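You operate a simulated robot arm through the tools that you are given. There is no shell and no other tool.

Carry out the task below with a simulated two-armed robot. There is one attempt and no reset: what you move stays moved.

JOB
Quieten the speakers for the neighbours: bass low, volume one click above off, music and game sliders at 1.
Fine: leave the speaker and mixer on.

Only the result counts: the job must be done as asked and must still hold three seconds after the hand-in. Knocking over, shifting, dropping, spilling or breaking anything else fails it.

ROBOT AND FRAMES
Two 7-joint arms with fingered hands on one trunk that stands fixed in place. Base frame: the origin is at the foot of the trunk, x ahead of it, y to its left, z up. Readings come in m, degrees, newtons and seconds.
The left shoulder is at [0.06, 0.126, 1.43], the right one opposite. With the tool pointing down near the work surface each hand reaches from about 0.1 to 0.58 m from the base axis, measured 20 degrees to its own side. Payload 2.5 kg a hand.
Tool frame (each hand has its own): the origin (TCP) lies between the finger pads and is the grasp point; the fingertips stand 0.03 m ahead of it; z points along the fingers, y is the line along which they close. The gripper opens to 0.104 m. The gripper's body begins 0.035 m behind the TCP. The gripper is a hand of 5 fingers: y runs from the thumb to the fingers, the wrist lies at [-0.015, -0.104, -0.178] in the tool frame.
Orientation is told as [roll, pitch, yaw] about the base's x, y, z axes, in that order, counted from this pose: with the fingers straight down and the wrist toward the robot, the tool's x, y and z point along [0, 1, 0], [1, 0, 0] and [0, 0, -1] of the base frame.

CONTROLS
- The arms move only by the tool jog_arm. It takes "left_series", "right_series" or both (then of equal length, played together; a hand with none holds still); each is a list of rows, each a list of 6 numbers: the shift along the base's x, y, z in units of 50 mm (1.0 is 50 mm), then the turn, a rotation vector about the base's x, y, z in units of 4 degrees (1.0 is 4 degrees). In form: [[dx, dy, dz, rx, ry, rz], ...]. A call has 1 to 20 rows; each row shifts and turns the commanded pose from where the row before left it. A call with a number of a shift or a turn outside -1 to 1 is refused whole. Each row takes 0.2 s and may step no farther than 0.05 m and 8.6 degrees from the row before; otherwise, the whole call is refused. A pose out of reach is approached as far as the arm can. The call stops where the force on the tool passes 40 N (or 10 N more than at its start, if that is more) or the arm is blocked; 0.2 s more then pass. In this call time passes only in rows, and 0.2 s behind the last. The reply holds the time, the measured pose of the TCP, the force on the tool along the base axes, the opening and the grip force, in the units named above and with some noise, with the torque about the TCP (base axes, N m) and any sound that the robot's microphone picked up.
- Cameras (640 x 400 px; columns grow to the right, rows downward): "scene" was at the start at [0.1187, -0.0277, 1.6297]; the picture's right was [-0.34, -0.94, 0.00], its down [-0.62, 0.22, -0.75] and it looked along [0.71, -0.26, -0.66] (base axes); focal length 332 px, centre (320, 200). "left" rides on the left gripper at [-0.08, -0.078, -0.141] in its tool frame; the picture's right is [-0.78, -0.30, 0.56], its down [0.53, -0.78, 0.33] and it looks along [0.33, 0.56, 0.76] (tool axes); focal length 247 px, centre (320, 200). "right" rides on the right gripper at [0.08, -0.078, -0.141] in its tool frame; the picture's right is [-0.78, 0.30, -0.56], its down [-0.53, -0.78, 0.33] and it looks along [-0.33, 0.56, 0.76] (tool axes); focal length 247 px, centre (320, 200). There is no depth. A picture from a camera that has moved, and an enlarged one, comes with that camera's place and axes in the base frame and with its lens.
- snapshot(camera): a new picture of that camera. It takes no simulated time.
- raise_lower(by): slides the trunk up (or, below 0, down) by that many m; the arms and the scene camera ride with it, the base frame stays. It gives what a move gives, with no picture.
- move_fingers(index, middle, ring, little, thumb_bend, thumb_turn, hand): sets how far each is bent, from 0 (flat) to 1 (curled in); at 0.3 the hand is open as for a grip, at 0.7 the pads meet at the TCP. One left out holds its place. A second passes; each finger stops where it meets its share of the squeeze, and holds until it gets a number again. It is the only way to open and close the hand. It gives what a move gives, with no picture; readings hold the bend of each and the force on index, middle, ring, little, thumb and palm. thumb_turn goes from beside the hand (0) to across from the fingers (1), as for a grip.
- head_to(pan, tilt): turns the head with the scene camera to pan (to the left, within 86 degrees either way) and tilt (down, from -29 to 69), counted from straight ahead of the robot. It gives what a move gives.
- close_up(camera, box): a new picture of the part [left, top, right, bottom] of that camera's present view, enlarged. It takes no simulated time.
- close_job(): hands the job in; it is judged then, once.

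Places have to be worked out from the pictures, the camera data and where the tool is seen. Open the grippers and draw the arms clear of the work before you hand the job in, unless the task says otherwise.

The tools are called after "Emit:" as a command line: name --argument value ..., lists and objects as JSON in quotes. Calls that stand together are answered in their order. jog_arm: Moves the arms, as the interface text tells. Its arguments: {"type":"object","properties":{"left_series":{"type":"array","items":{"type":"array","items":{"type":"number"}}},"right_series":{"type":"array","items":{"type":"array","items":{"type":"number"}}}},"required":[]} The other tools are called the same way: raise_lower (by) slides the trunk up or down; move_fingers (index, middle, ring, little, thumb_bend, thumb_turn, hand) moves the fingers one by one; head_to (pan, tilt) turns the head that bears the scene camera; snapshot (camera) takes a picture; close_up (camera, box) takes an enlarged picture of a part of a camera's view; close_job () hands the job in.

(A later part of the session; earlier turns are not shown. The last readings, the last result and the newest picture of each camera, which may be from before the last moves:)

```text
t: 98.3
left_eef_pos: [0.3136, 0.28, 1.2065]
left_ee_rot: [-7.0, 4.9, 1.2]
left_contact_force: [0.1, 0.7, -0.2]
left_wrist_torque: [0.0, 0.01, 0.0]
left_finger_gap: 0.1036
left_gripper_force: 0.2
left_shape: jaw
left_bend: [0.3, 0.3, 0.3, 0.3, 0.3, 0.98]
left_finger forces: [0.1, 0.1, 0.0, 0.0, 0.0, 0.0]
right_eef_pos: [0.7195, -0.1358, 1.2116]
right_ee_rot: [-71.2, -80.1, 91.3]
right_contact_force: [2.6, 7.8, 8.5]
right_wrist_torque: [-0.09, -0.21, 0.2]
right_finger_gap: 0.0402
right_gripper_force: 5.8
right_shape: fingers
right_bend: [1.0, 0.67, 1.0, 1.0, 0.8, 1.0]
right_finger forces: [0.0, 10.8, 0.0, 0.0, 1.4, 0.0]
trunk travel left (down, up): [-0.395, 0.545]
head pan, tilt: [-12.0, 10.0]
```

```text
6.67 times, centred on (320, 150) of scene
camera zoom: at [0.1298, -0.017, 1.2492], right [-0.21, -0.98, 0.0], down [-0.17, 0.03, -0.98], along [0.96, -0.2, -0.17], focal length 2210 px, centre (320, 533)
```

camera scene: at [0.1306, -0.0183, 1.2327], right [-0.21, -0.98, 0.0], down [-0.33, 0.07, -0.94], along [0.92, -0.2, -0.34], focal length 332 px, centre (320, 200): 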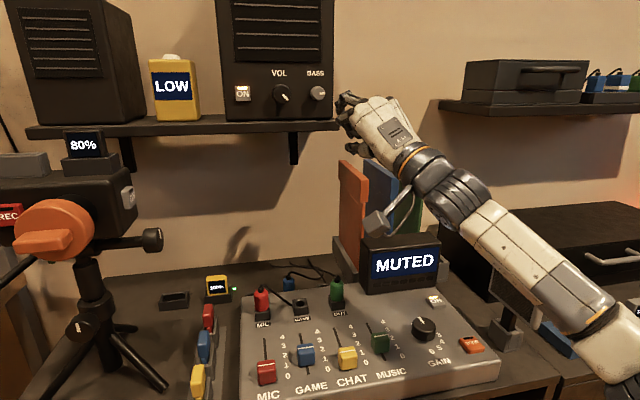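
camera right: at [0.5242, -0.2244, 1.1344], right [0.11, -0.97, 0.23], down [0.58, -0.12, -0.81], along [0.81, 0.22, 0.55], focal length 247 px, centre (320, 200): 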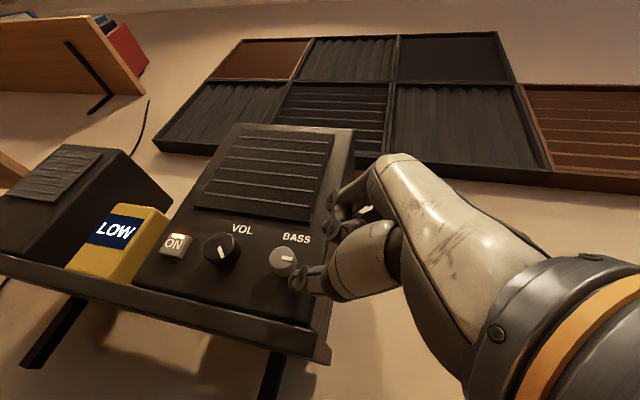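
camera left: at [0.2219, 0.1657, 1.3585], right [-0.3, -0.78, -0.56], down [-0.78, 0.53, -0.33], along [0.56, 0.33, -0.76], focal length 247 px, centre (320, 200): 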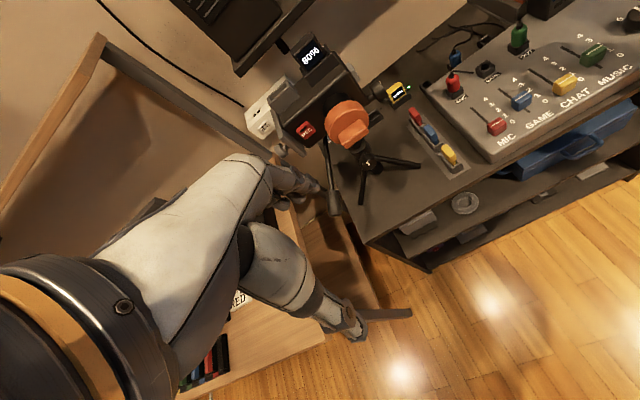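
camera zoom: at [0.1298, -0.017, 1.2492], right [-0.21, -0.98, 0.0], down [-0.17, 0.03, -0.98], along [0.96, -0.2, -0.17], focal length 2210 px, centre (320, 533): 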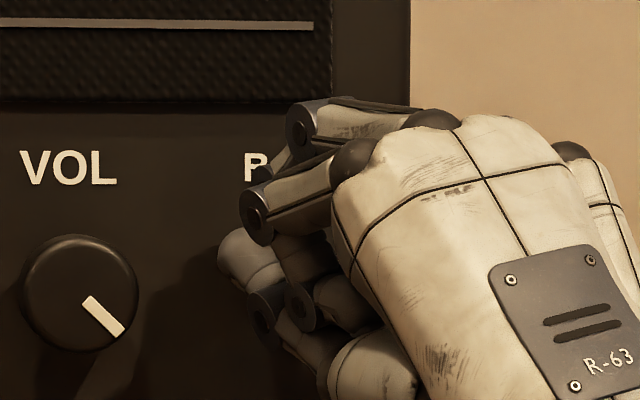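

Now the thumb slips past on the left, so y≈-0.147 is the sweet spot. I'll reposition there, re-close and do a 20° trial turn.

Emit:
move_fingers --hand "right" --middle 0.55 --thumb_bend 0.52

Emit:
jog_arm --right_series '[[0, -0.19, 0, 0, 0, 0]]'

Emit:
move_fingers --hand "right" --middle 0.8 --thumb_bend 0.8

Emit:
jog_arm --right_series '[[0, 0, 0, -1, -0.07, -0.29], [0, 0, 0, -1, -0.09, -0.285], [0, 0, 0, -1, -0.11, -0.28], [0, 0, 0, -1, -0.13, -0.27], [0, 0, 0, -1, -0.15, -0.26]]'

Emit:
close_up --camera "right" --box '[260, 180, 400, 300]'

Emit:
close_up --camera "scene" --box '[280, 120, 360, 180]'

```text
t: 99.3
left_eef_pos: [0.3158, 0.2803, 1.2053]
left_ee_rot: [-6.8, 5.1, 1.2]
left_contact_force: [0.0, 0.3, 0.6]
left_wrist_torque: [-0.02, 0.01, -0.02]
left_finger_gap: 0.104
left_gripper_force: 0.0
left_shape: jaw
left_bend: [0.3, 0.3, 0.3, 0.3, 0.3, 0.98]
left_finger forces: [0.1, 0.0, 0.1, 0.0, 0.1, 0.0]
right_eef_pos: [0.7207, -0.1384, 1.21]
right_ee_rot: [-70.0, -80.2, 90.0]
right_contact_force: [-0.2, 0.0, 0.2]
right_wrist_torque: [-0.03, 0.0, 0.0]
right_finger_gap: 0.0546
right_gripper_force: 0.1
right_shape: fingers
right_bend: [1.0, 0.55, 1.0, 1.0, 0.52, 1.0]
right_finger forces: [0.1, 0.0, 0.0, 0.1, 0.0, 0.0]
trunk travel left (down, up): [-0.395, 0.545]
head pan, tilt: [-12.0, 10.0]
```

```text
t: 99.7
left_eef_pos: [0.3158, 0.2792, 1.2057]
left_ee_rot: [-6.9, 5.1, 1.3]
left_contact_force: [-0.2, 0.3, -0.6]
left_wrist_torque: [-0.01, 0.01, -0.05]
left_finger_gap: 0.1039
left_gripper_force: 0.0
left_shape: jaw
left_bend: [0.3, 0.3, 0.3, 0.3, 0.3, 0.98]
left_finger forces: [0.0, 0.1, 0.0, 0.0, 0.0, 0.0]
right_eef_pos: [0.721, -0.1491, 1.2114]
right_ee_rot: [-69.9, -80.1, 89.8]
right_contact_force: [0.0, 0.1, -0.6]
right_wrist_torque: [-0.03, -0.03, -0.04]
right_finger_gap: 0.054
right_gripper_force: 0.0
right_shape: fingers
right_bend: [1.0, 0.55, 1.0, 1.0, 0.52, 1.0]
right_finger forces: [0.0, 0.1, 0.0, 0.1, 0.0, 0.1]
trunk travel left (down, up): [-0.395, 0.545]
head pan, tilt: [-12.0, 10.0]
```

```text
t: 100.7
left_eef_pos: [0.317, 0.279, 1.206]
left_ee_rot: [-6.9, 5.1, 1.2]
left_contact_force: [-0.6, -0.1, -0.1]
left_wrist_torque: [0.03, -0.03, 0.02]
left_finger_gap: 0.1037
left_gripper_force: 0.1
left_shape: jaw
left_bend: [0.3, 0.3, 0.3, 0.3, 0.3, 0.98]
left_finger forces: [0.0, 0.0, 0.0, 0.0, 0.0, 0.1]
right_eef_pos: [0.7223, -0.1491, 1.208]
right_ee_rot: [-68.8, -80.1, 88.7]
right_contact_force: [5.4, -2.4, -4.9]
right_wrist_torque: [-0.07, 0.07, -0.08]
right_finger_gap: 0.0479
right_gripper_force: 13.3
right_shape: fingers
right_bend: [1.0, 0.61, 1.0, 1.0, 0.68, 1.0]
right_finger forces: [0.0, 11.0, 0.0, 0.1, 15.0, 0.0]
trunk travel left (down, up): [-0.395, 0.545]
head pan, tilt: [-12.0, 10.0]
```

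```text
t: 101.9
left_eef_pos: [0.3162, 0.2789, 1.2054]
left_ee_rot: [-6.9, 5.2, 1.3]
left_contact_force: [0.1, 0.5, -0.3]
left_wrist_torque: [0.02, 0.01, 0.02]
left_finger_gap: 0.1037
left_gripper_force: 0.2
left_shape: jaw
left_bend: [0.3, 0.3, 0.3, 0.3, 0.3, 0.98]
left_finger forces: [0.0, 0.0, 0.0, 0.1, 0.0, 0.0]
right_eef_pos: [0.7218, -0.1491, 1.2091]
right_ee_rot: [-76.0, -60.1, 90.1]
right_contact_force: [11.3, -1.5, -3.5]
right_wrist_torque: [0.06, 0.02, -0.08]
right_finger_gap: 0.0473
right_gripper_force: 12.6
right_shape: fingers
right_bend: [1.0, 0.61, 1.0, 1.0, 0.68, 0.99]
right_finger forces: [0.0, 11.4, 0.0, 0.0, 14.5, 0.0]
trunk travel left (down, up): [-0.395, 0.545]
head pan, tilt: [-12.0, 10.0]
```

```text
3.33 times, centred on (330, 240) of right
camera zoom: at [0.5656, -0.1513, 1.1188], right [-0.35, -0.62, 0.7], down [0.45, -0.77, -0.45], along [0.82, 0.16, 0.55], focal length 823 px, centre (287, 67)
```

zoom: 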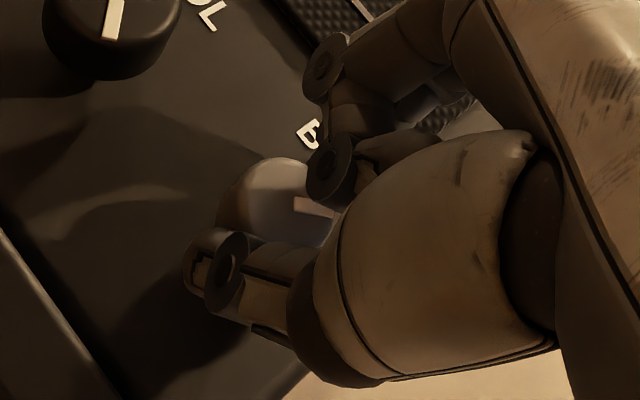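

```text
6.67 times, centred on (320, 150) of scene
camera zoom: at [0.1325, -0.0186, 1.2487], right [-0.21, -0.98, 0.0], down [-0.17, 0.04, -0.98], along [0.96, -0.2, -0.18], focal length 2210 px, centre (320, 533)
```

zoom: 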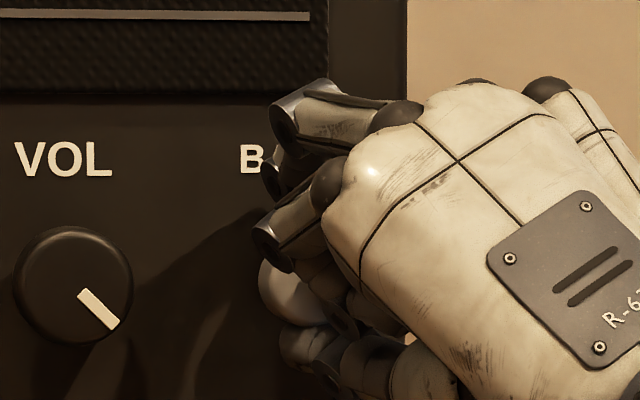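

The grip held (11 N and 14 N), and the pointer keeps its place relative to the hand camera, so the knob is turning with the hand. I'll continue the stroke by another 40°.

Emit:
jog_arm --right_series '[[0, 0, 0, -1, -0.17, -0.25], [0, 0, 0, -1, -0.19, -0.24], [0, 0, 0, -1, -0.2, -0.22], [0, 0, 0, -1, -0.22, -0.21], [0, 0, 0, -1, -0.23, -0.19], [0, 0, 0, -1, -0.24, -0.18], [0, 0, 0, -1, -0.25, -0.16], [0, 0, 0, -1, -0.26, -0.14], [0, 0, 0, -1, -0.27, -0.12], [0, 0, 0, -1, -0.28, -0.1]]'

Emit:
close_up --camera "right" --box '[260, 180, 400, 300]'

Emit:
close_up --camera "scene" --box '[280, 120, 360, 180]'

```text
t: 104.1
left_eef_pos: [0.316, 0.2792, 1.205]
left_ee_rot: [-6.8, 5.2, 1.1]
left_contact_force: [-0.2, -0.5, -0.6]
left_wrist_torque: [-0.01, 0.0, 0.0]
left_finger_gap: 0.1038
left_gripper_force: 0.1
left_shape: jaw
left_bend: [0.3, 0.3, 0.3, 0.3, 0.3, 0.98]
left_finger forces: [0.0, 0.1, 0.0, 0.1, 0.1, 0.0]
right_eef_pos: [0.7218, -0.1483, 1.2085]
right_ee_rot: [-87.9, -19.8, 90.6]
right_contact_force: [7.9, -4.0, -5.1]
right_wrist_torque: [-0.05, 0.17, -0.11]
right_finger_gap: 0.0462
right_gripper_force: 12.7
right_shape: fingers
right_bend: [1.0, 0.62, 1.0, 1.0, 0.71, 0.97]
right_finger forces: [0.1, 9.4, 0.1, 0.0, 15.8, 0.1]
trunk travel left (down, up): [-0.395, 0.545]
head pan, tilt: [-12.0, 10.0]
```

```text
3.33 times, centred on (330, 240) of right
camera zoom: at [0.5784, -0.1985, 1.1108], right [-0.53, 0.0, 0.85], down [0.36, -0.9, 0.23], along [0.77, 0.43, 0.48], focal length 823 px, centre (287, 67)
```

zoom: 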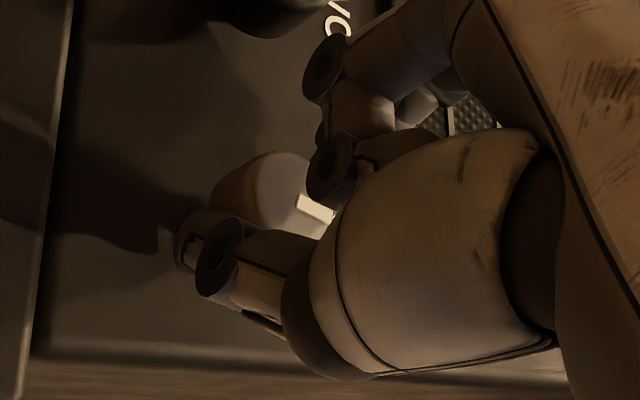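

```text
6.67 times, centred on (320, 150) of scene
camera zoom: at [0.1323, -0.0189, 1.2487], right [-0.21, -0.98, 0.0], down [-0.17, 0.04, -0.98], along [0.96, -0.2, -0.18], focal length 2210 px, centre (320, 533)
```

zoom: 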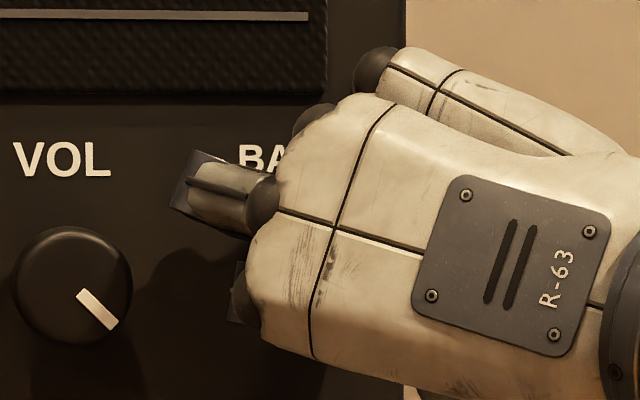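

The knob has turned about 60° with the hand and nothing slipped. I'll try three more rows, then open and look where the pointer stays.

Emit:
jog_arm --right_series '[[0, 0, 0, -1, 0, 0], [0, 0, 0, -1, 0, 0], [0, 0, 0, -1, 0, 0]]'

Emit:
move_fingers --hand "right" --middle 0.5 --thumb_bend 0.45

Emit:
close_up --camera "right" --box '[260, 180, 400, 300]'

Emit:
close_up --camera "left" --box '[300, 0, 640, 200]'

```text
t: 104.9
left_eef_pos: [0.3176, 0.2778, 1.2045]
left_ee_rot: [-6.8, 5.1, 1.2]
left_contact_force: [0.0, -0.7, -1.0]
left_wrist_torque: [0.0, -0.02, 0.01]
left_finger_gap: 0.1037
left_gripper_force: 0.1
left_shape: jaw
left_bend: [0.3, 0.3, 0.3, 0.3, 0.3, 0.98]
left_finger forces: [0.1, 0.0, 0.1, 0.1, 0.0, 0.0]
right_eef_pos: [0.7177, -0.1489, 1.2092]
right_ee_rot: [-87.9, -8.1, 90.2]
right_contact_force: [17.1, -5.7, 0.9]
right_wrist_torque: [-0.05, -0.04, -0.14]
right_finger_gap: 0.0465
right_gripper_force: 12.2
right_shape: fingers
right_bend: [1.0, 0.62, 1.0, 1.0, 0.7, 0.98]
right_finger forces: [0.0, 10.9, 0.1, 0.0, 14.4, 0.0]
right hand out of reach, approached as far as the arm can: row 3
trunk travel left (down, up): [-0.395, 0.545]
head pan, tilt: [-12.0, 10.0]
```

```text
t: 105.9
left_eef_pos: [0.3142, 0.2783, 1.2056]
left_ee_rot: [-6.9, 5.0, 1.2]
left_contact_force: [-0.8, -0.2, 0.2]
left_wrist_torque: [0.01, -0.04, 0.02]
left_finger_gap: 0.1035
left_gripper_force: 0.0
left_shape: jaw
left_bend: [0.3, 0.3, 0.3, 0.3, 0.3, 0.98]
left_finger forces: [0.1, 0.1, 0.0, 0.0, 0.1, 0.1]
right_eef_pos: [0.7161, -0.1459, 1.2098]
right_ee_rot: [-87.9, -8.0, 90.7]
right_contact_force: [-1.0, 0.6, 1.0]
right_wrist_torque: [-0.02, 0.03, 0.0]
right_finger_gap: 0.0575
right_gripper_force: 0.0
right_shape: fingers
right_bend: [1.0, 0.5, 1.0, 1.0, 0.45, 0.99]
right_finger forces: [0.1, 0.0, 0.0, 0.0, 0.0, 0.0]
trunk travel left (down, up): [-0.395, 0.545]
head pan, tilt: [-12.0, 10.0]
```

```text
3.33 times, centred on (330, 240) of right
camera zoom: at [0.5728, -0.2147, 1.124], right [-0.53, 0.18, 0.83], down [0.36, -0.84, 0.41], along [0.77, 0.52, 0.38], focal length 823 px, centre (287, 67)
```

zoom: 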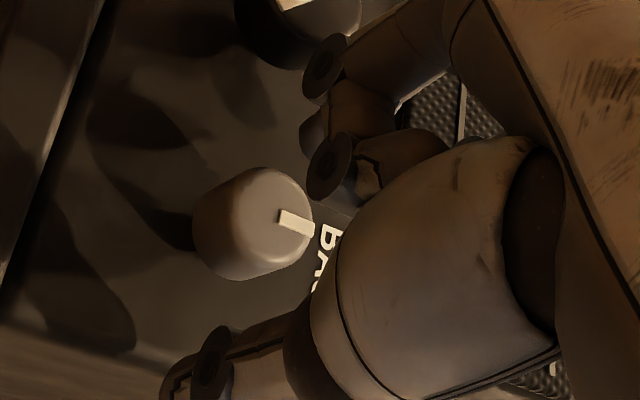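

```text
1.88 times, centred on (470, 100) of left
camera zoom: at [0.2523, 0.2159, 1.3641], right [-0.32, -0.84, -0.43], down [-0.82, 0.47, -0.33], along [0.48, 0.25, -0.84], focal length 465 px, centre (38, 388)
```

zoom: 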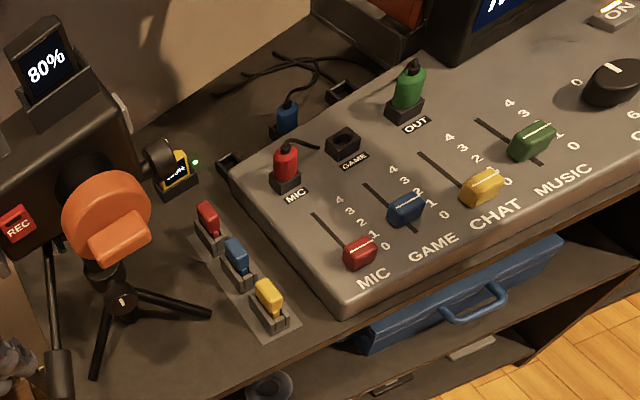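

BASS now points straight up at 12 o'clock after this stroke, so one more similar stroke should bring it to the low side. I'll back off 12 mm, roll back to the start pose and return to the grip position.

Emit:
jog_arm --right_series '[[-0.24, 0, 0, 1, 0, 0], [0, 0, 0, 1, 0, 0], [0, 0, 0, 1, 0, 0], [0, 0, 0, 1, 0.28, 0.1], [0, 0, 0, 1, 0.27, 0.12], [0, 0, 0, 1, 0.26, 0.14], [0, 0, 0, 1, 0.25, 0.16], [0, 0, 0, 1, 0.24, 0.18], [0, 0, 0, 1, 0.23, 0.19], [0, 0, 0, 1, 0.22, 0.21], [0, 0, 0, 1, 0.2, 0.22], [0, 0, 0, 1, 0.19, 0.24], [0, 0, 0, 1, 0.17, 0.25], [0, 0, 0, 1, 0.15, 0.26], [0, 0, 0, 1, 0.13, 0.27], [0, 0, 0, 1, 0.11, 0.28], [0, 0, 0, 1, 0.09, 0.285], [0, 0, 0, 1, 0.07, 0.29]]'

Emit:
close_up --camera "scene" --box '[260, 100, 380, 180]'

```text
t: 109.7
left_eef_pos: [0.3107, 0.2796, 1.2068]
left_ee_rot: [-6.9, 4.7, 1.2]
left_contact_force: [0.1, 0.1, 0.1]
left_wrist_torque: [-0.02, 0.04, 0.01]
left_finger_gap: 0.1039
left_gripper_force: 0.1
left_shape: jaw
left_bend: [0.3, 0.3, 0.3, 0.3, 0.3, 0.98]
left_finger forces: [0.1, 0.0, 0.0, 0.0, 0.1, 0.1]
right_eef_pos: [0.728, -0.149, 1.2269]
right_ee_rot: [-73.5, -80.0, 94.0]
right_contact_force: [-26.3, 6.7, 1.3]
right_wrist_torque: [-0.16, -0.74, 0.32]
right_finger_gap: 0.0574
right_gripper_force: 13.5
right_shape: fingers
right_bend: [1.0, 0.49, 1.0, 1.0, 0.45, 0.99]
right_finger forces: [0.0, 26.3, 0.0, 0.0, 0.0, 0.1]
right hand out of reach, approached as far as the arm can: row 1, 2, 4, 7, 11, 15
trunk travel left (down, up): [-0.395, 0.545]
head pan, tilt: [-12.0, 10.0]
```

```text
5.00 times, centred on (320, 140) of scene
camera zoom: at [0.1264, -0.0173, 1.2496], right [-0.21, -0.98, 0.0], down [-0.17, 0.04, -0.99], along [0.96, -0.2, -0.17], focal length 1658 px, centre (320, 500)
```

zoom: 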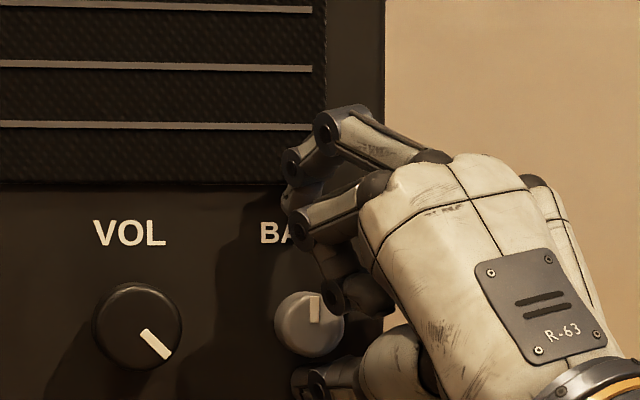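

BASS stays at 12 o'clock. The elbow locked straight again and the finger presses the panel, so I'll retreat along the shoulder line to unlock it.

Emit:
jog_arm --right_series '[[-0.3, 0.05, -0.08, 0, 0, 0], [-0.3, 0.05, -0.08, 0, 0, 0], [-0.1, 0, -0.05, 0, 0, 0]]'

```text
t: 110.5
left_eef_pos: [0.3148, 0.28, 1.2053]
left_ee_rot: [-6.9, 5.0, 1.2]
left_contact_force: [-0.5, 0.6, 0.3]
left_wrist_torque: [-0.01, -0.02, -0.03]
left_finger_gap: 0.1037
left_gripper_force: 0.0
left_shape: jaw
left_bend: [0.3, 0.3, 0.3, 0.3, 0.3, 0.98]
left_finger forces: [0.0, 0.0, 0.1, 0.1, 0.0, 0.0]
right_eef_pos: [0.6971, -0.1453, 1.2101]
right_ee_rot: [-69.8, -80.0, 89.9]
right_contact_force: [0.4, 0.5, 0.7]
right_wrist_torque: [0.02, 0.0, -0.04]
right_finger_gap: 0.0577
right_gripper_force: 0.0
right_shape: fingers
right_bend: [1.0, 0.5, 1.0, 1.0, 0.45, 0.99]
right_finger forces: [0.0, 0.0, 0.0, 0.0, 0.0, 0.0]
trunk travel left (down, up): [-0.395, 0.545]
head pan, tilt: [-12.0, 10.0]
```

Freed, and the hand is back at the start orientation. I'll repeat the same grip: pre-shape, advance to (0.721, -0.149, 1.211), close.

Emit:
move_fingers --hand "right" --middle 0.55 --thumb_bend 0.52

Emit:
jog_arm --right_series '[[0.24, -0.04, 0.01, 0, 0, 0], [0.23, -0.03, 0.01, 0, 0, 0]]'

Emit:
move_fingers --hand "right" --middle 0.8 --thumb_bend 0.8

Emit:
close_up --camera "right" --box '[260, 180, 400, 300]'

```text
t: 111.5
left_eef_pos: [0.3156, 0.279, 1.206]
left_ee_rot: [-6.9, 5.0, 1.1]
left_contact_force: [-0.4, 0.7, 0.6]
left_wrist_torque: [0.01, -0.01, 0.02]
left_finger_gap: 0.1038
left_gripper_force: 0.0
left_shape: jaw
left_bend: [0.3, 0.3, 0.3, 0.3, 0.3, 0.98]
left_finger forces: [0.0, 0.1, 0.0, 0.0, 0.1, 0.0]
right_eef_pos: [0.6973, -0.1453, 1.2109]
right_ee_rot: [-70.2, -80.0, 90.0]
right_contact_force: [-0.2, 0.5, -0.6]
right_wrist_torque: [-0.02, -0.02, 0.02]
right_finger_gap: 0.0544
right_gripper_force: 0.0
right_shape: fingers
right_bend: [1.0, 0.55, 1.0, 1.0, 0.52, 1.0]
right_finger forces: [0.0, 0.0, 0.1, 0.0, 0.0, 0.0]
trunk travel left (down, up): [-0.395, 0.545]
head pan, tilt: [-12.0, 10.0]
```

```text
t: 112.1
left_eef_pos: [0.3142, 0.2788, 1.206]
left_ee_rot: [-6.9, 5.0, 1.2]
left_contact_force: [0.0, 0.0, -0.4]
left_wrist_torque: [0.01, -0.01, 0.0]
left_finger_gap: 0.1036
left_gripper_force: 0.0
left_shape: jaw
left_bend: [0.3, 0.3, 0.3, 0.3, 0.3, 0.98]
left_finger forces: [0.0, 0.0, 0.0, 0.0, 0.0, 0.0]
right_eef_pos: [0.7205, -0.1488, 1.2124]
right_ee_rot: [-70.1, -80.0, 90.3]
right_contact_force: [0.0, 1.1, 0.1]
right_wrist_torque: [0.0, -0.03, 0.0]
right_finger_gap: 0.0541
right_gripper_force: 0.1
right_shape: fingers
right_bend: [1.0, 0.55, 1.0, 1.0, 0.52, 1.0]
right_finger forces: [0.1, 0.1, 0.1, 0.0, 0.1, 0.0]
trunk travel left (down, up): [-0.395, 0.545]
head pan, tilt: [-12.0, 10.0]
```

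```text
t: 113.1
left_eef_pos: [0.317, 0.2793, 1.2055]
left_ee_rot: [-7.0, 5.0, 1.2]
left_contact_force: [0.4, 0.2, 0.5]
left_wrist_torque: [0.02, -0.04, -0.01]
left_finger_gap: 0.1036
left_gripper_force: 0.2
left_shape: jaw
left_bend: [0.3, 0.3, 0.3, 0.3, 0.3, 0.98]
left_finger forces: [0.0, 0.1, 0.1, 0.0, 0.0, 0.1]
right_eef_pos: [0.7228, -0.1496, 1.2099]
right_ee_rot: [-68.7, -80.1, 88.6]
right_contact_force: [5.5, -2.6, -4.9]
right_wrist_torque: [-0.03, 0.06, -0.1]
right_finger_gap: 0.0482
right_gripper_force: 13.2
right_shape: fingers
right_bend: [1.0, 0.61, 1.0, 1.0, 0.67, 1.0]
right_finger forces: [0.1, 11.2, 0.0, 0.1, 15.8, 0.0]
trunk travel left (down, up): [-0.395, 0.545]
head pan, tilt: [-12.0, 10.0]
```

```text
3.33 times, centred on (330, 240) of right
camera zoom: at [0.5619, -0.1378, 1.1275], right [-0.26, -0.85, 0.45], down [0.49, -0.52, -0.7], along [0.83, 0.04, 0.55], focal length 823 px, centre (287, 67)
```

zoom: 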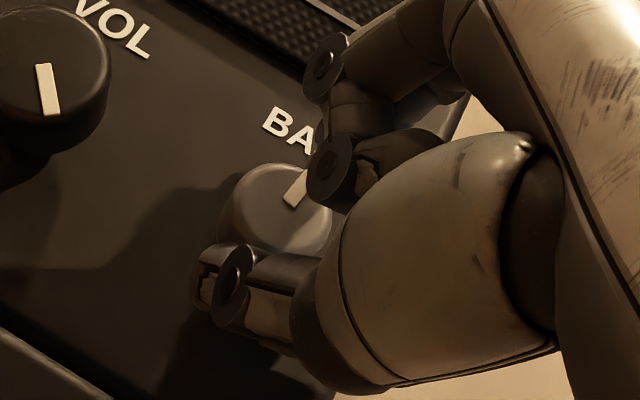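

A good grip again (11 N and 16 N) with the pointer at 12 o'clock. I'll do the full counter-clockwise stroke.

Emit:
jog_arm --right_series '[[0, 0, 0, -1, -0.07, -0.29], [0, 0, 0, -1, -0.09, -0.285], [0, 0, 0, -1, -0.11, -0.28], [0, 0, 0, -1, -0.13, -0.27], [0, 0, 0, -1, -0.15, -0.26], [0, 0, 0, -1, -0.17, -0.25], [0, 0, 0, -1, -0.19, -0.24], [0, 0, 0, -1, -0.2, -0.22], [0, 0, 0, -1, -0.22, -0.21], [0, 0, 0, -1, -0.23, -0.19], [0, 0, 0, -1, -0.24, -0.18], [0, 0, 0, -1, -0.25, -0.16], [0, 0, 0, -1, -0.26, -0.14], [0, 0, 0, -1, -0.27, -0.12], [0, 0, 0, -1, -0.28, -0.1], [0, 0, 0, -1, 0, 0], [0, 0, 0, -1, 0, 0]]'

Emit:
close_up --camera "right" --box '[260, 180, 400, 300]'

```text
t: 116.7
left_eef_pos: [0.318, 0.2782, 1.2062]
left_ee_rot: [-6.8, 5.1, 1.2]
left_contact_force: [0.2, 0.7, 0.8]
left_wrist_torque: [0.02, -0.01, 0.03]
left_finger_gap: 0.1038
left_gripper_force: 0.0
left_shape: jaw
left_bend: [0.3, 0.3, 0.3, 0.3, 0.3, 0.98]
left_finger forces: [0.1, 0.1, 0.0, 0.0, 0.1, 0.0]
right_eef_pos: [0.7217, -0.1498, 1.2108]
right_ee_rot: [-88.0, -12.1, 90.1]
right_contact_force: [26.5, -5.7, 5.7]
right_wrist_torque: [0.21, -0.28, -0.23]
right_finger_gap: 0.0448
right_gripper_force: 22.9
right_shape: fingers
right_bend: [1.0, 0.72, 1.0, 1.0, 0.74, 0.94]
right_finger forces: [0.0, 28.0, 0.0, 0.0, 18.6, 0.0]
trunk travel left (down, up): [-0.395, 0.545]
head pan, tilt: [-12.0, 10.0]
```

```text
3.33 times, centred on (330, 240) of right
camera zoom: at [0.5787, -0.2124, 1.1196], right [-0.53, 0.12, 0.84], down [0.35, -0.87, 0.35], along [0.77, 0.48, 0.42], focal length 823 px, centre (287, 67)
```

zoom: 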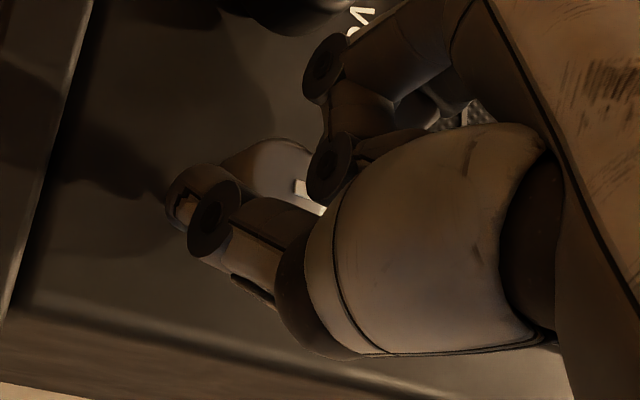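

This time resistance built up (0.21 N·m, middle 28 N) and the pointer seems not to have followed. I'll open and look at where it is.

Emit:
move_fingers --hand "right" --middle 0.52 --thumb_bend 0.45

Emit:
close_up --camera "right" --box '[240, 160, 400, 300]'

```text
t: 117.7
left_eef_pos: [0.3146, 0.2791, 1.2065]
left_ee_rot: [-6.8, 4.9, 1.2]
left_contact_force: [-0.3, -0.3, 0.2]
left_wrist_torque: [-0.02, 0.02, -0.02]
left_finger_gap: 0.1038
left_gripper_force: 0.1
left_shape: jaw
left_bend: [0.3, 0.3, 0.3, 0.3, 0.3, 0.98]
left_finger forces: [0.0, 0.0, 0.0, 0.0, 0.0, 0.0]
right_eef_pos: [0.7191, -0.1487, 1.2105]
right_ee_rot: [-88.0, -12.0, 90.6]
right_contact_force: [1.1, 0.4, -0.4]
right_wrist_torque: [0.02, 0.0, 0.0]
right_finger_gap: 0.0577
right_gripper_force: 0.1
right_shape: fingers
right_bend: [1.0, 0.52, 1.0, 1.0, 0.45, 1.0]
right_finger forces: [0.1, 0.1, 0.0, 0.1, 0.0, 0.0]
trunk travel left (down, up): [-0.395, 0.545]
head pan, tilt: [-12.0, 10.0]
```

```text
2.86 times, centred on (320, 230) of right
camera zoom: at [0.5757, -0.2107, 1.1205], right [-0.53, 0.12, 0.84], down [0.36, -0.86, 0.35], along [0.77, 0.49, 0.42], focal length 706 px, centre (320, 114)
```

zoom: 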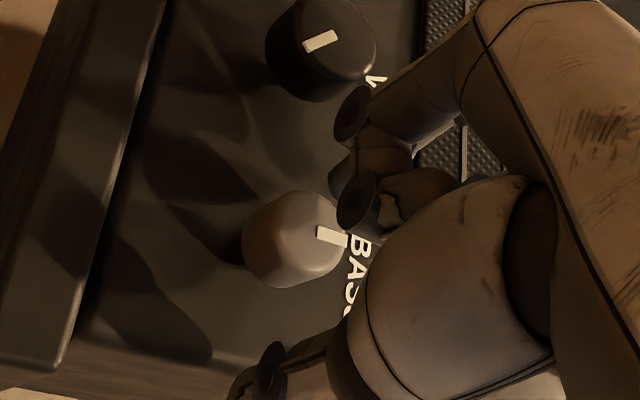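

BASS is still at 12 o'clock and met a firm stop there. The GAIN dial also starts with 0 at the top and increases clockwise, so 12 o'clock is BASS's lowest position, and VOL (now at about 135° clockwise) should have "off" at the top. I'll retreat along the shoulder line and confirm BASS visually.

Emit:
jog_arm --right_series '[[-0.225, 0.058, -0.09, 0, 0, 0], [-0.225, 0.058, -0.09, 0, 0, 0], [-0.225, 0.058, -0.09, 0, 0, 0], [-0.225, 0.058, -0.09, 0, 0, 0], [-0.2, -0.2, 0, 0, 0, 0], [-0.2, -0.4, 0, 0, 0, 0], [-0.2, -0.4, 0, 0, 0, 0]]'

Emit:
close_up --camera "scene" --box '[220, 100, 380, 200]'

Emit:
close_up --camera "right" --box '[160, 60, 400, 240]'

```text
t: 119.3
left_eef_pos: [0.3139, 0.2793, 1.2052]
left_ee_rot: [-7.0, 5.0, 1.2]
left_contact_force: [0.2, -0.3, -0.4]
left_wrist_torque: [0.0, -0.02, 0.01]
left_finger_gap: 0.1039
left_gripper_force: 0.1
left_shape: jaw
left_bend: [0.3, 0.3, 0.3, 0.3, 0.3, 0.98]
left_finger forces: [0.0, 0.0, 0.0, 0.1, 0.0, 0.0]
right_eef_pos: [0.6476, -0.1866, 1.1932]
right_ee_rot: [-88.0, -11.9, 90.6]
right_contact_force: [-0.2, -0.2, 0.2]
right_wrist_torque: [0.01, -0.02, -0.05]
right_finger_gap: 0.0575
right_gripper_force: 0.0
right_shape: fingers
right_bend: [1.0, 0.52, 1.0, 1.0, 0.45, 1.0]
right_finger forces: [0.0, 0.1, 0.0, 0.0, 0.0, 0.1]
trunk travel left (down, up): [-0.395, 0.545]
head pan, tilt: [-12.0, 10.0]
```

```text
4.00 times, centred on (300, 150) of scene
camera zoom: at [0.1304, -0.0183, 1.249], right [-0.21, -0.98, 0.0], down [-0.17, 0.04, -0.98], along [0.96, -0.2, -0.17], focal length 1326 px, centre (400, 400)
```

zoom: 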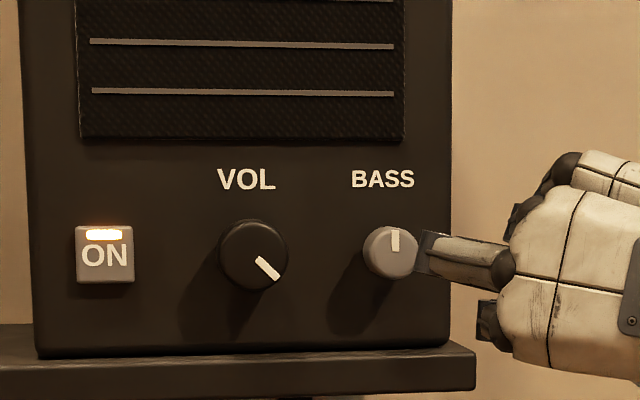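

```text
2.22 times, centred on (280, 150) of right
camera zoom: at [0.5034, -0.2497, 1.1025], right [-0.53, 0.12, 0.84], down [0.36, -0.86, 0.35], along [0.77, 0.49, 0.42], focal length 549 px, centre (409, 311)
```

zoom: 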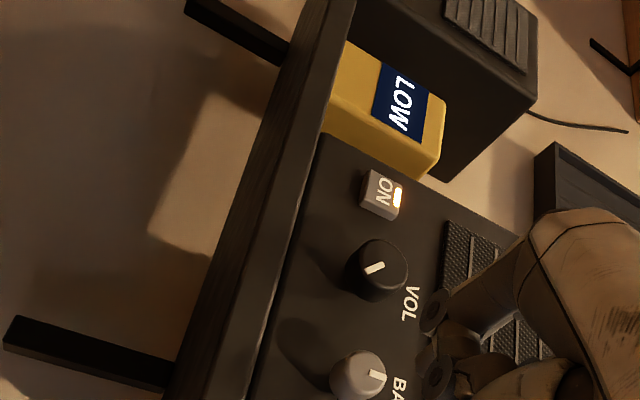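

BASS is at 12 o'clock, against its lower stop. Now for VOL: I'll roll back to the start orientation while moving left to in front of the VOL knob, still short of it.

Emit:
jog_arm --right_series '[[0.044, 0.1, 0.021, 1, 0, 0], [0.044, 0.1, 0.021, 1, 0, 0], [0.044, 0.1, 0.021, 1, 0.28, 0.1], [0.044, 0.1, 0.021, 1, 0.27, 0.12], [0.044, 0.1, 0.021, 1, 0.26, 0.14], [0.044, 0.1, 0.021, 1, 0.25, 0.16], [0.044, 0.1, 0.021, 1, 0.24, 0.18], [0.044, 0.1, 0.021, 1, 0.23, 0.19], [0.044, 0.1, 0.021, 1, 0.22, 0.21], [0.044, 0.1, 0.021, 1, 0.2, 0.22], [0.044, 0.1, 0.021, 1, 0.19, 0.24], [0.044, 0.1, 0.021, 1, 0.17, 0.25]]'

Emit:
snapshot --camera "scene"

```text
t: 121.9
left_eef_pos: [0.3163, 0.2783, 1.2065]
left_ee_rot: [-6.9, 5.0, 1.2]
left_contact_force: [-0.8, 0.0, -0.9]
left_wrist_torque: [0.03, 0.02, -0.02]
left_finger_gap: 0.1039
left_gripper_force: 0.1
left_shape: jaw
left_bend: [0.3, 0.3, 0.3, 0.3, 0.3, 0.98]
left_finger forces: [0.0, 0.0, 0.0, 0.0, 0.1, 0.0]
right_eef_pos: [0.6731, -0.1267, 1.2069]
right_ee_rot: [-76.1, -60.3, 90.3]
right_contact_force: [-0.3, 0.1, -0.4]
right_wrist_torque: [-0.02, 0.01, -0.02]
right_finger_gap: 0.0573
right_gripper_force: 0.2
right_shape: fingers
right_bend: [1.0, 0.52, 1.0, 1.0, 0.45, 1.0]
right_finger forces: [0.0, 0.1, 0.0, 0.1, 0.1, 0.0]
trunk travel left (down, up): [-0.395, 0.545]
head pan, tilt: [-12.0, 10.0]
```

```text
taken
camera scene: at [0.1305, -0.0182, 1.249], right [-0.21, -0.98, 0.0], down [-0.17, 0.04, -0.98], along [0.96, -0.2, -0.17], focal length 332 px, centre (320, 200)
```

scene: 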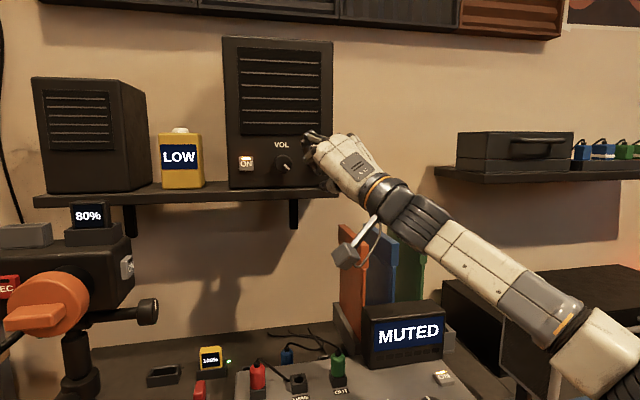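

No limits so far. I'll finish the roll to -10° and approach the VOL axis, still short of the knob.

Emit:
jog_arm --right_series '[[0.08, 0.1, 0.015, 1, 0.15, 0.26], [0.08, 0.1, 0.015, 1, 0.13, 0.27], [0.08, 0.1, 0.015, 1, 0.11, 0.28], [0.08, 0.1, 0.015, 1, 0.09, 0.285], [0.08, 0.1, 0.015, 1, 0.07, 0.29]]'

Emit:
close_up --camera "scene" --box '[240, 100, 360, 190]'

Emit:
close_up --camera "right" --box '[200, 140, 400, 300]'

```text
t: 123.1
left_eef_pos: [0.3146, 0.2798, 1.2059]
left_ee_rot: [-6.8, 5.1, 1.2]
left_contact_force: [0.2, -0.3, 0.0]
left_wrist_torque: [-0.05, -0.02, -0.02]
left_finger_gap: 0.1038
left_gripper_force: 0.1
left_shape: jaw
left_bend: [0.3, 0.3, 0.3, 0.3, 0.3, 0.98]
left_finger forces: [0.0, 0.1, 0.0, 0.0, 0.0, 0.1]
right_eef_pos: [0.6923, -0.1037, 1.2124]
right_ee_rot: [-70.0, -80.1, 90.1]
right_contact_force: [0.5, -0.2, 0.1]
right_wrist_torque: [-0.01, 0.0, -0.01]
right_finger_gap: 0.0577
right_gripper_force: 0.0
right_shape: fingers
right_bend: [1.0, 0.52, 1.0, 1.0, 0.45, 1.0]
right_finger forces: [0.0, 0.1, 0.1, 0.1, 0.1, 0.0]
trunk travel left (down, up): [-0.395, 0.545]
head pan, tilt: [-12.0, 10.0]
```

```text
4.44 times, centred on (300, 145) of scene
camera zoom: at [0.1305, -0.0182, 1.249], right [-0.21, -0.98, 0.0], down [-0.17, 0.04, -0.98], along [0.96, -0.2, -0.17], focal length 1474 px, centre (409, 444)
```

zoom: 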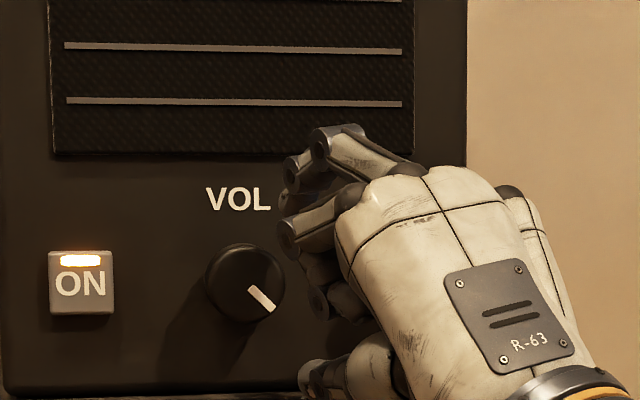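

```text
2.50 times, centred on (300, 220) of right
camera zoom: at [0.5313, -0.0907, 1.1287], right [-0.26, -0.86, 0.45], down [0.5, -0.52, -0.7], along [0.83, 0.04, 0.56], focal length 617 px, centre (370, 150)
```

zoom: 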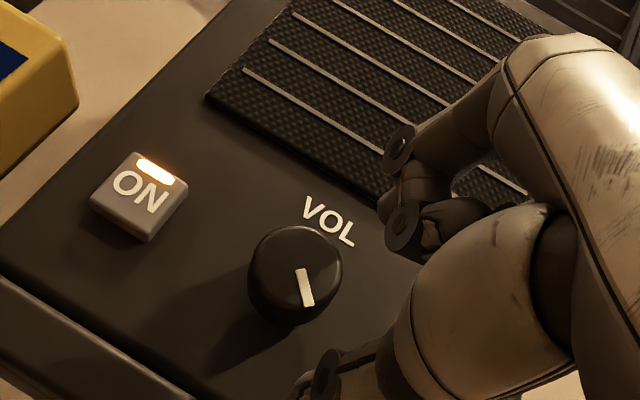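

The hand is at the start pose in front of VOL. I'll advance to the corresponding grip position (0.719, -0.083, 1.211) and close on the knob.

Emit:
jog_arm --right_series '[[0.1, 0.21, -0.01, 0, 0, 0], [0.2, 0.2, -0.01, 0, 0, 0], [0.15, 0, 0, 0, 0, 0], [0.08, 0, 0, 0, 0, 0]]'

Emit:
move_fingers --hand "right" --middle 0.8 --thumb_bend 0.8

Emit:
close_up --camera "right" --box '[240, 160, 400, 300]'

Emit:
close_up --camera "scene" --box '[240, 100, 360, 190]'

```text
t: 124.1
left_eef_pos: [0.315, 0.2786, 1.2059]
left_ee_rot: [-6.8, 5.0, 1.1]
left_contact_force: [-0.9, 0.2, -0.3]
left_wrist_torque: [0.03, -0.04, 0.01]
left_finger_gap: 0.1041
left_gripper_force: 0.1
left_shape: jaw
left_bend: [0.3, 0.3, 0.3, 0.3, 0.3, 0.98]
left_finger forces: [0.1, 0.1, 0.1, 0.1, 0.0, 0.0]
right_eef_pos: [0.7182, -0.0816, 1.2112]
right_ee_rot: [-70.0, -80.2, 90.2]
right_contact_force: [-0.1, -0.7, -0.3]
right_wrist_torque: [0.02, 0.04, -0.02]
right_finger_gap: 0.0577
right_gripper_force: 0.1
right_shape: fingers
right_bend: [1.0, 0.52, 1.0, 1.0, 0.45, 1.0]
right_finger forces: [0.0, 0.1, 0.1, 0.2, 0.0, 0.0]
trunk travel left (down, up): [-0.395, 0.545]
head pan, tilt: [-12.0, 10.0]
```

```text
t: 125.1
left_eef_pos: [0.3165, 0.2796, 1.2059]
left_ee_rot: [-6.8, 4.9, 1.3]
left_contact_force: [-0.1, 0.0, 0.6]
left_wrist_torque: [0.01, 0.0, 0.0]
left_finger_gap: 0.1038
left_gripper_force: 0.0
left_shape: jaw
left_bend: [0.3, 0.3, 0.3, 0.3, 0.3, 0.98]
left_finger forces: [0.0, 0.0, 0.0, 0.0, 0.1, 0.1]
right_eef_pos: [0.7195, -0.0828, 1.2094]
right_ee_rot: [-69.2, -80.1, 89.2]
right_contact_force: [1.2, -1.5, -4.1]
right_wrist_torque: [-0.04, -0.12, -0.09]
right_finger_gap: 0.0495
right_gripper_force: 14.8
right_shape: fingers
right_bend: [1.0, 0.6, 1.0, 1.0, 0.65, 1.0]
right_finger forces: [0.0, 13.6, 0.0, 0.1, 17.0, 0.0]
trunk travel left (down, up): [-0.395, 0.545]
head pan, tilt: [-12.0, 10.0]
```

```text
2.86 times, centred on (320, 230) of right
camera zoom: at [0.559, -0.0699, 1.1273], right [-0.26, -0.85, 0.45], down [0.49, -0.52, -0.7], along [0.83, 0.04, 0.55], focal length 706 px, centre (320, 114)
```

zoom: 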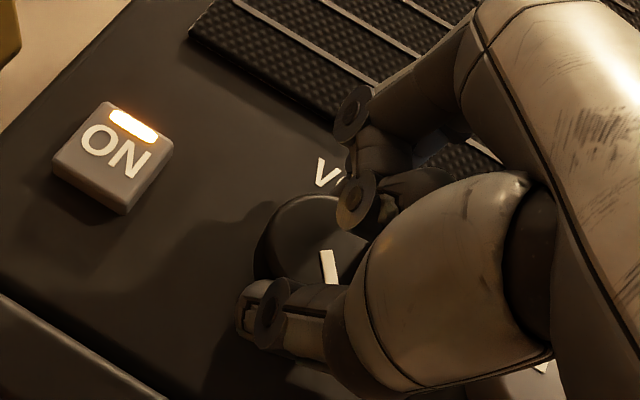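

```text
4.44 times, centred on (300, 145) of scene
camera zoom: at [0.1311, -0.0186, 1.2488], right [-0.21, -0.98, 0.0], down [-0.17, 0.04, -0.98], along [0.96, -0.2, -0.17], focal length 1474 px, centre (409, 444)
```

zoom: 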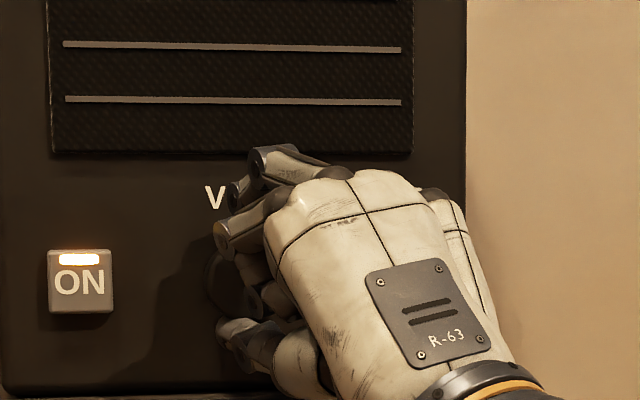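

VOL is gripped (14 N and 17 N). I'll turn 32° counter-clockwise, watching for clicks and pointer motion.

Emit:
jog_arm --right_series '[[0, 0, 0, -1, -0.07, -0.29], [0, 0, 0, -1, -0.09, -0.285], [0, 0, 0, -1, -0.11, -0.28], [0, 0, 0, -1, -0.13, -0.27], [0, 0, 0, -1, -0.15, -0.26], [0, 0, 0, -1, -0.17, -0.25], [0, 0, 0, -1, -0.19, -0.24], [0, 0, 0, -1, -0.2, -0.22]]'

Emit:
close_up --camera "right" --box '[240, 160, 400, 300]'

```text
t: 126.9
left_eef_pos: [0.3155, 0.2786, 1.2064]
left_ee_rot: [-6.9, 5.1, 1.2]
left_contact_force: [-0.6, 0.0, -0.3]
left_wrist_torque: [0.0, -0.03, -0.04]
left_finger_gap: 0.1038
left_gripper_force: 0.0
left_shape: jaw
left_bend: [0.3, 0.3, 0.3, 0.3, 0.3, 0.98]
left_finger forces: [0.0, 0.0, 0.0, 0.0, 0.1, 0.0]
right_eef_pos: [0.7191, -0.0813, 1.2085]
right_ee_rot: [-79.8, -47.9, 90.4]
right_contact_force: [4.9, -0.7, -5.0]
right_wrist_torque: [0.08, 0.0, 0.0]
right_finger_gap: 0.0479
right_gripper_force: 15.6
right_shape: fingers
right_bend: [1.0, 0.61, 1.0, 1.0, 0.68, 0.97]
right_finger forces: [0.0, 12.9, 0.1, 0.0, 17.1, 0.1]
trunk travel left (down, up): [-0.395, 0.545]
head pan, tilt: [-12.0, 10.0]
```

```text
2.86 times, centred on (320, 230) of right
camera zoom: at [0.5663, -0.0959, 1.1143], right [-0.41, -0.45, 0.8], down [0.43, -0.86, -0.26], along [0.81, 0.23, 0.54], focal length 706 px, centre (320, 114)
```

zoom: 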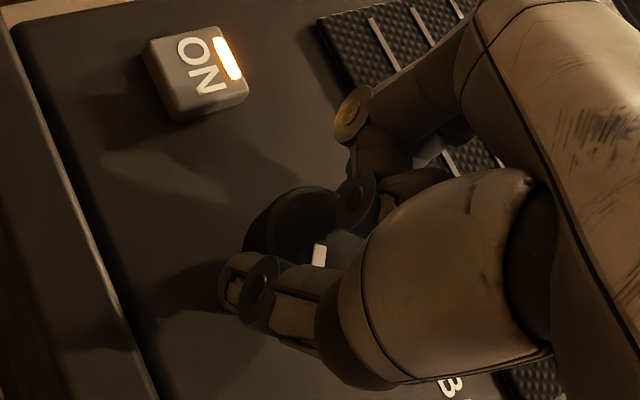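

The pointer is turning with the hand. I'll continue the stroke another 44°.

Emit:
jog_arm --right_series '[[0, 0, 0, -1, -0.22, -0.21], [0, 0, 0, -1, -0.23, -0.19], [0, 0, 0, -1, -0.24, -0.18], [0, 0, 0, -1, -0.25, -0.16], [0, 0, 0, -1, -0.26, -0.14], [0, 0, 0, -1, -0.27, -0.12], [0, 0, 0, -1, -0.28, -0.1], [0, 0, 0, -1, 0, 0], [0, 0, 0, -1, 0, 0], [0, 0, 0, -1, 0, 0], [0, 0, 0, -1, 0, 0]]'

Emit:
close_up --camera "right" --box '[240, 160, 400, 300]'

```text
t: 129.3
left_eef_pos: [0.3154, 0.2778, 1.2058]
left_ee_rot: [-6.9, 5.1, 1.2]
left_contact_force: [0.0, -0.1, 0.2]
left_wrist_torque: [0.0, -0.01, 0.0]
left_finger_gap: 0.1036
left_gripper_force: 0.0
left_shape: jaw
left_bend: [0.3, 0.3, 0.3, 0.3, 0.3, 0.98]
left_finger forces: [0.0, 0.0, 0.0, 0.0, 0.1, 0.1]
right_eef_pos: [0.7185, -0.0833, 1.2099]
right_ee_rot: [-87.8, -3.9, 90.6]
right_contact_force: [5.0, -1.8, -5.6]
right_wrist_torque: [-0.06, 0.07, -0.04]
right_finger_gap: 0.0463
right_gripper_force: 14.7
right_shape: fingers
right_bend: [1.0, 0.61, 1.0, 1.0, 0.71, 0.96]
right_finger forces: [0.0, 12.1, 0.0, 0.1, 17.1, 0.0]
trunk travel left (down, up): [-0.395, 0.545]
head pan, tilt: [-12.0, 10.0]
```

```text
2.86 times, centred on (320, 230) of right
camera zoom: at [0.576, -0.1571, 1.1281], right [-0.53, 0.24, 0.81], down [0.36, -0.81, 0.47], along [0.77, 0.54, 0.34], focal length 706 px, centre (320, 114)
```

zoom: 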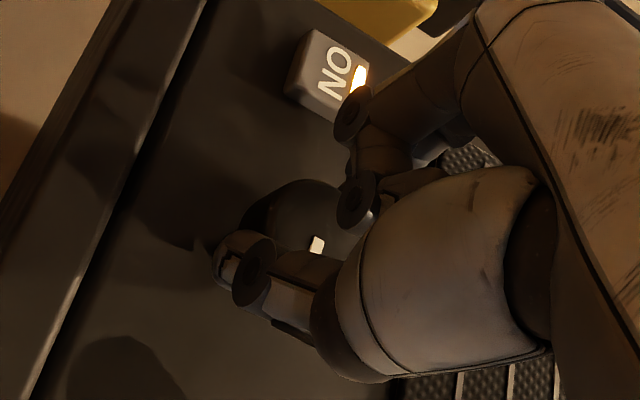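

76° done without slip. I'll open just enough to clear (avoiding BASS) and read the pointer.

Emit:
move_fingers --hand "right" --middle 0.52 --thumb_bend 0.55

Emit:
close_up --camera "right" --box '[240, 160, 400, 300]'

Emit:
jog_arm --right_series '[[-0.3, 0.03, -0.06, 0, 0, 0], [-0.3, 0.03, -0.06, 0, 0, 0], [-0.1, 0, 0, 0, 0, 0]]'

Emit:
close_up --camera "right" --box '[240, 160, 400, 300]'

```text
t: 130.3
left_eef_pos: [0.3152, 0.2793, 1.2063]
left_ee_rot: [-6.9, 5.1, 1.1]
left_contact_force: [1.0, 0.8, 0.1]
left_wrist_torque: [0.0, -0.03, -0.01]
left_finger_gap: 0.1038
left_gripper_force: 0.1
left_shape: jaw
left_bend: [0.3, 0.3, 0.3, 0.3, 0.3, 0.98]
left_finger forces: [0.0, 0.0, 0.0, 0.1, 0.1, 0.0]
right_eef_pos: [0.7192, -0.0818, 1.2106]
right_ee_rot: [-87.9, -4.0, 90.5]
right_contact_force: [1.0, 0.1, 0.1]
right_wrist_torque: [-0.01, -0.02, -0.02]
right_finger_gap: 0.0529
right_gripper_force: 0.1
right_shape: fingers
right_bend: [1.0, 0.52, 1.0, 1.0, 0.55, 1.0]
right_finger forces: [0.1, 0.1, 0.1, 0.0, 0.0, 0.0]
trunk travel left (down, up): [-0.395, 0.545]
head pan, tilt: [-12.0, 10.0]
```

```text
2.86 times, centred on (320, 230) of right
camera zoom: at [0.5748, -0.1562, 1.1287], right [-0.53, 0.23, 0.81], down [0.36, -0.81, 0.47], along [0.77, 0.54, 0.34], focal length 706 px, centre (320, 114)
```

zoom: 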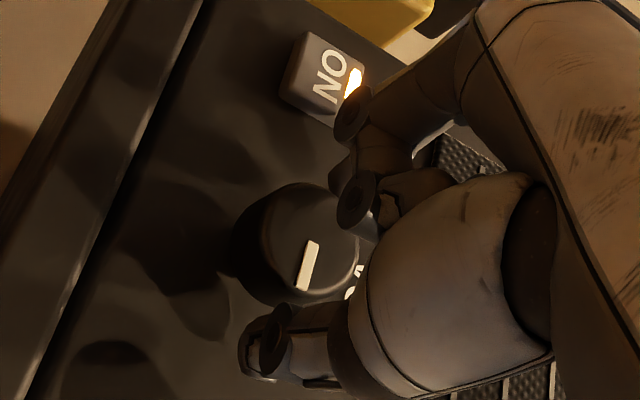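

```text
t: 131.1
left_eef_pos: [0.3149, 0.2796, 1.2049]
left_ee_rot: [-6.9, 5.0, 1.3]
left_contact_force: [-0.2, -0.2, 0.1]
left_wrist_torque: [0.06, -0.07, 0.0]
left_finger_gap: 0.1038
left_gripper_force: 0.1
left_shape: jaw
left_bend: [0.3, 0.3, 0.3, 0.3, 0.3, 0.98]
left_finger forces: [0.0, 0.0, 0.0, 0.0, 0.0, 0.0]
right_eef_pos: [0.684, -0.0797, 1.2049]
right_ee_rot: [-88.0, -4.0, 90.6]
right_contact_force: [0.2, 0.8, -0.9]
right_wrist_torque: [0.02, -0.01, -0.01]
right_finger_gap: 0.0528
right_gripper_force: 0.0
right_shape: fingers
right_bend: [1.0, 0.52, 1.0, 1.0, 0.55, 1.0]
right_finger forces: [0.0, 0.0, 0.0, 0.1, 0.1, 0.1]
trunk travel left (down, up): [-0.395, 0.545]
head pan, tilt: [-12.0, 10.0]
```

```text
2.86 times, centred on (320, 230) of right
camera zoom: at [0.5396, -0.1542, 1.123], right [-0.53, 0.23, 0.81], down [0.36, -0.81, 0.47], along [0.77, 0.54, 0.34], focal length 706 px, centre (320, 114)
```

zoom: 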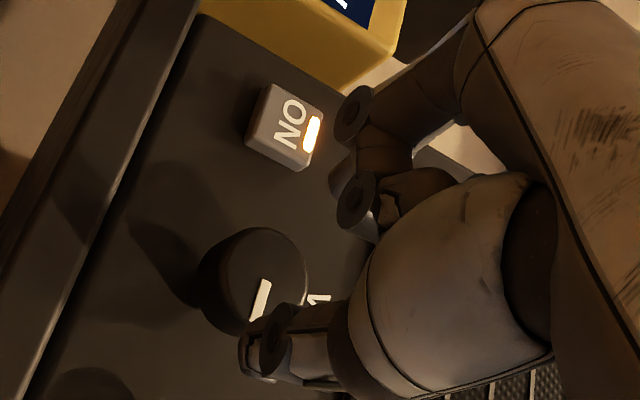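

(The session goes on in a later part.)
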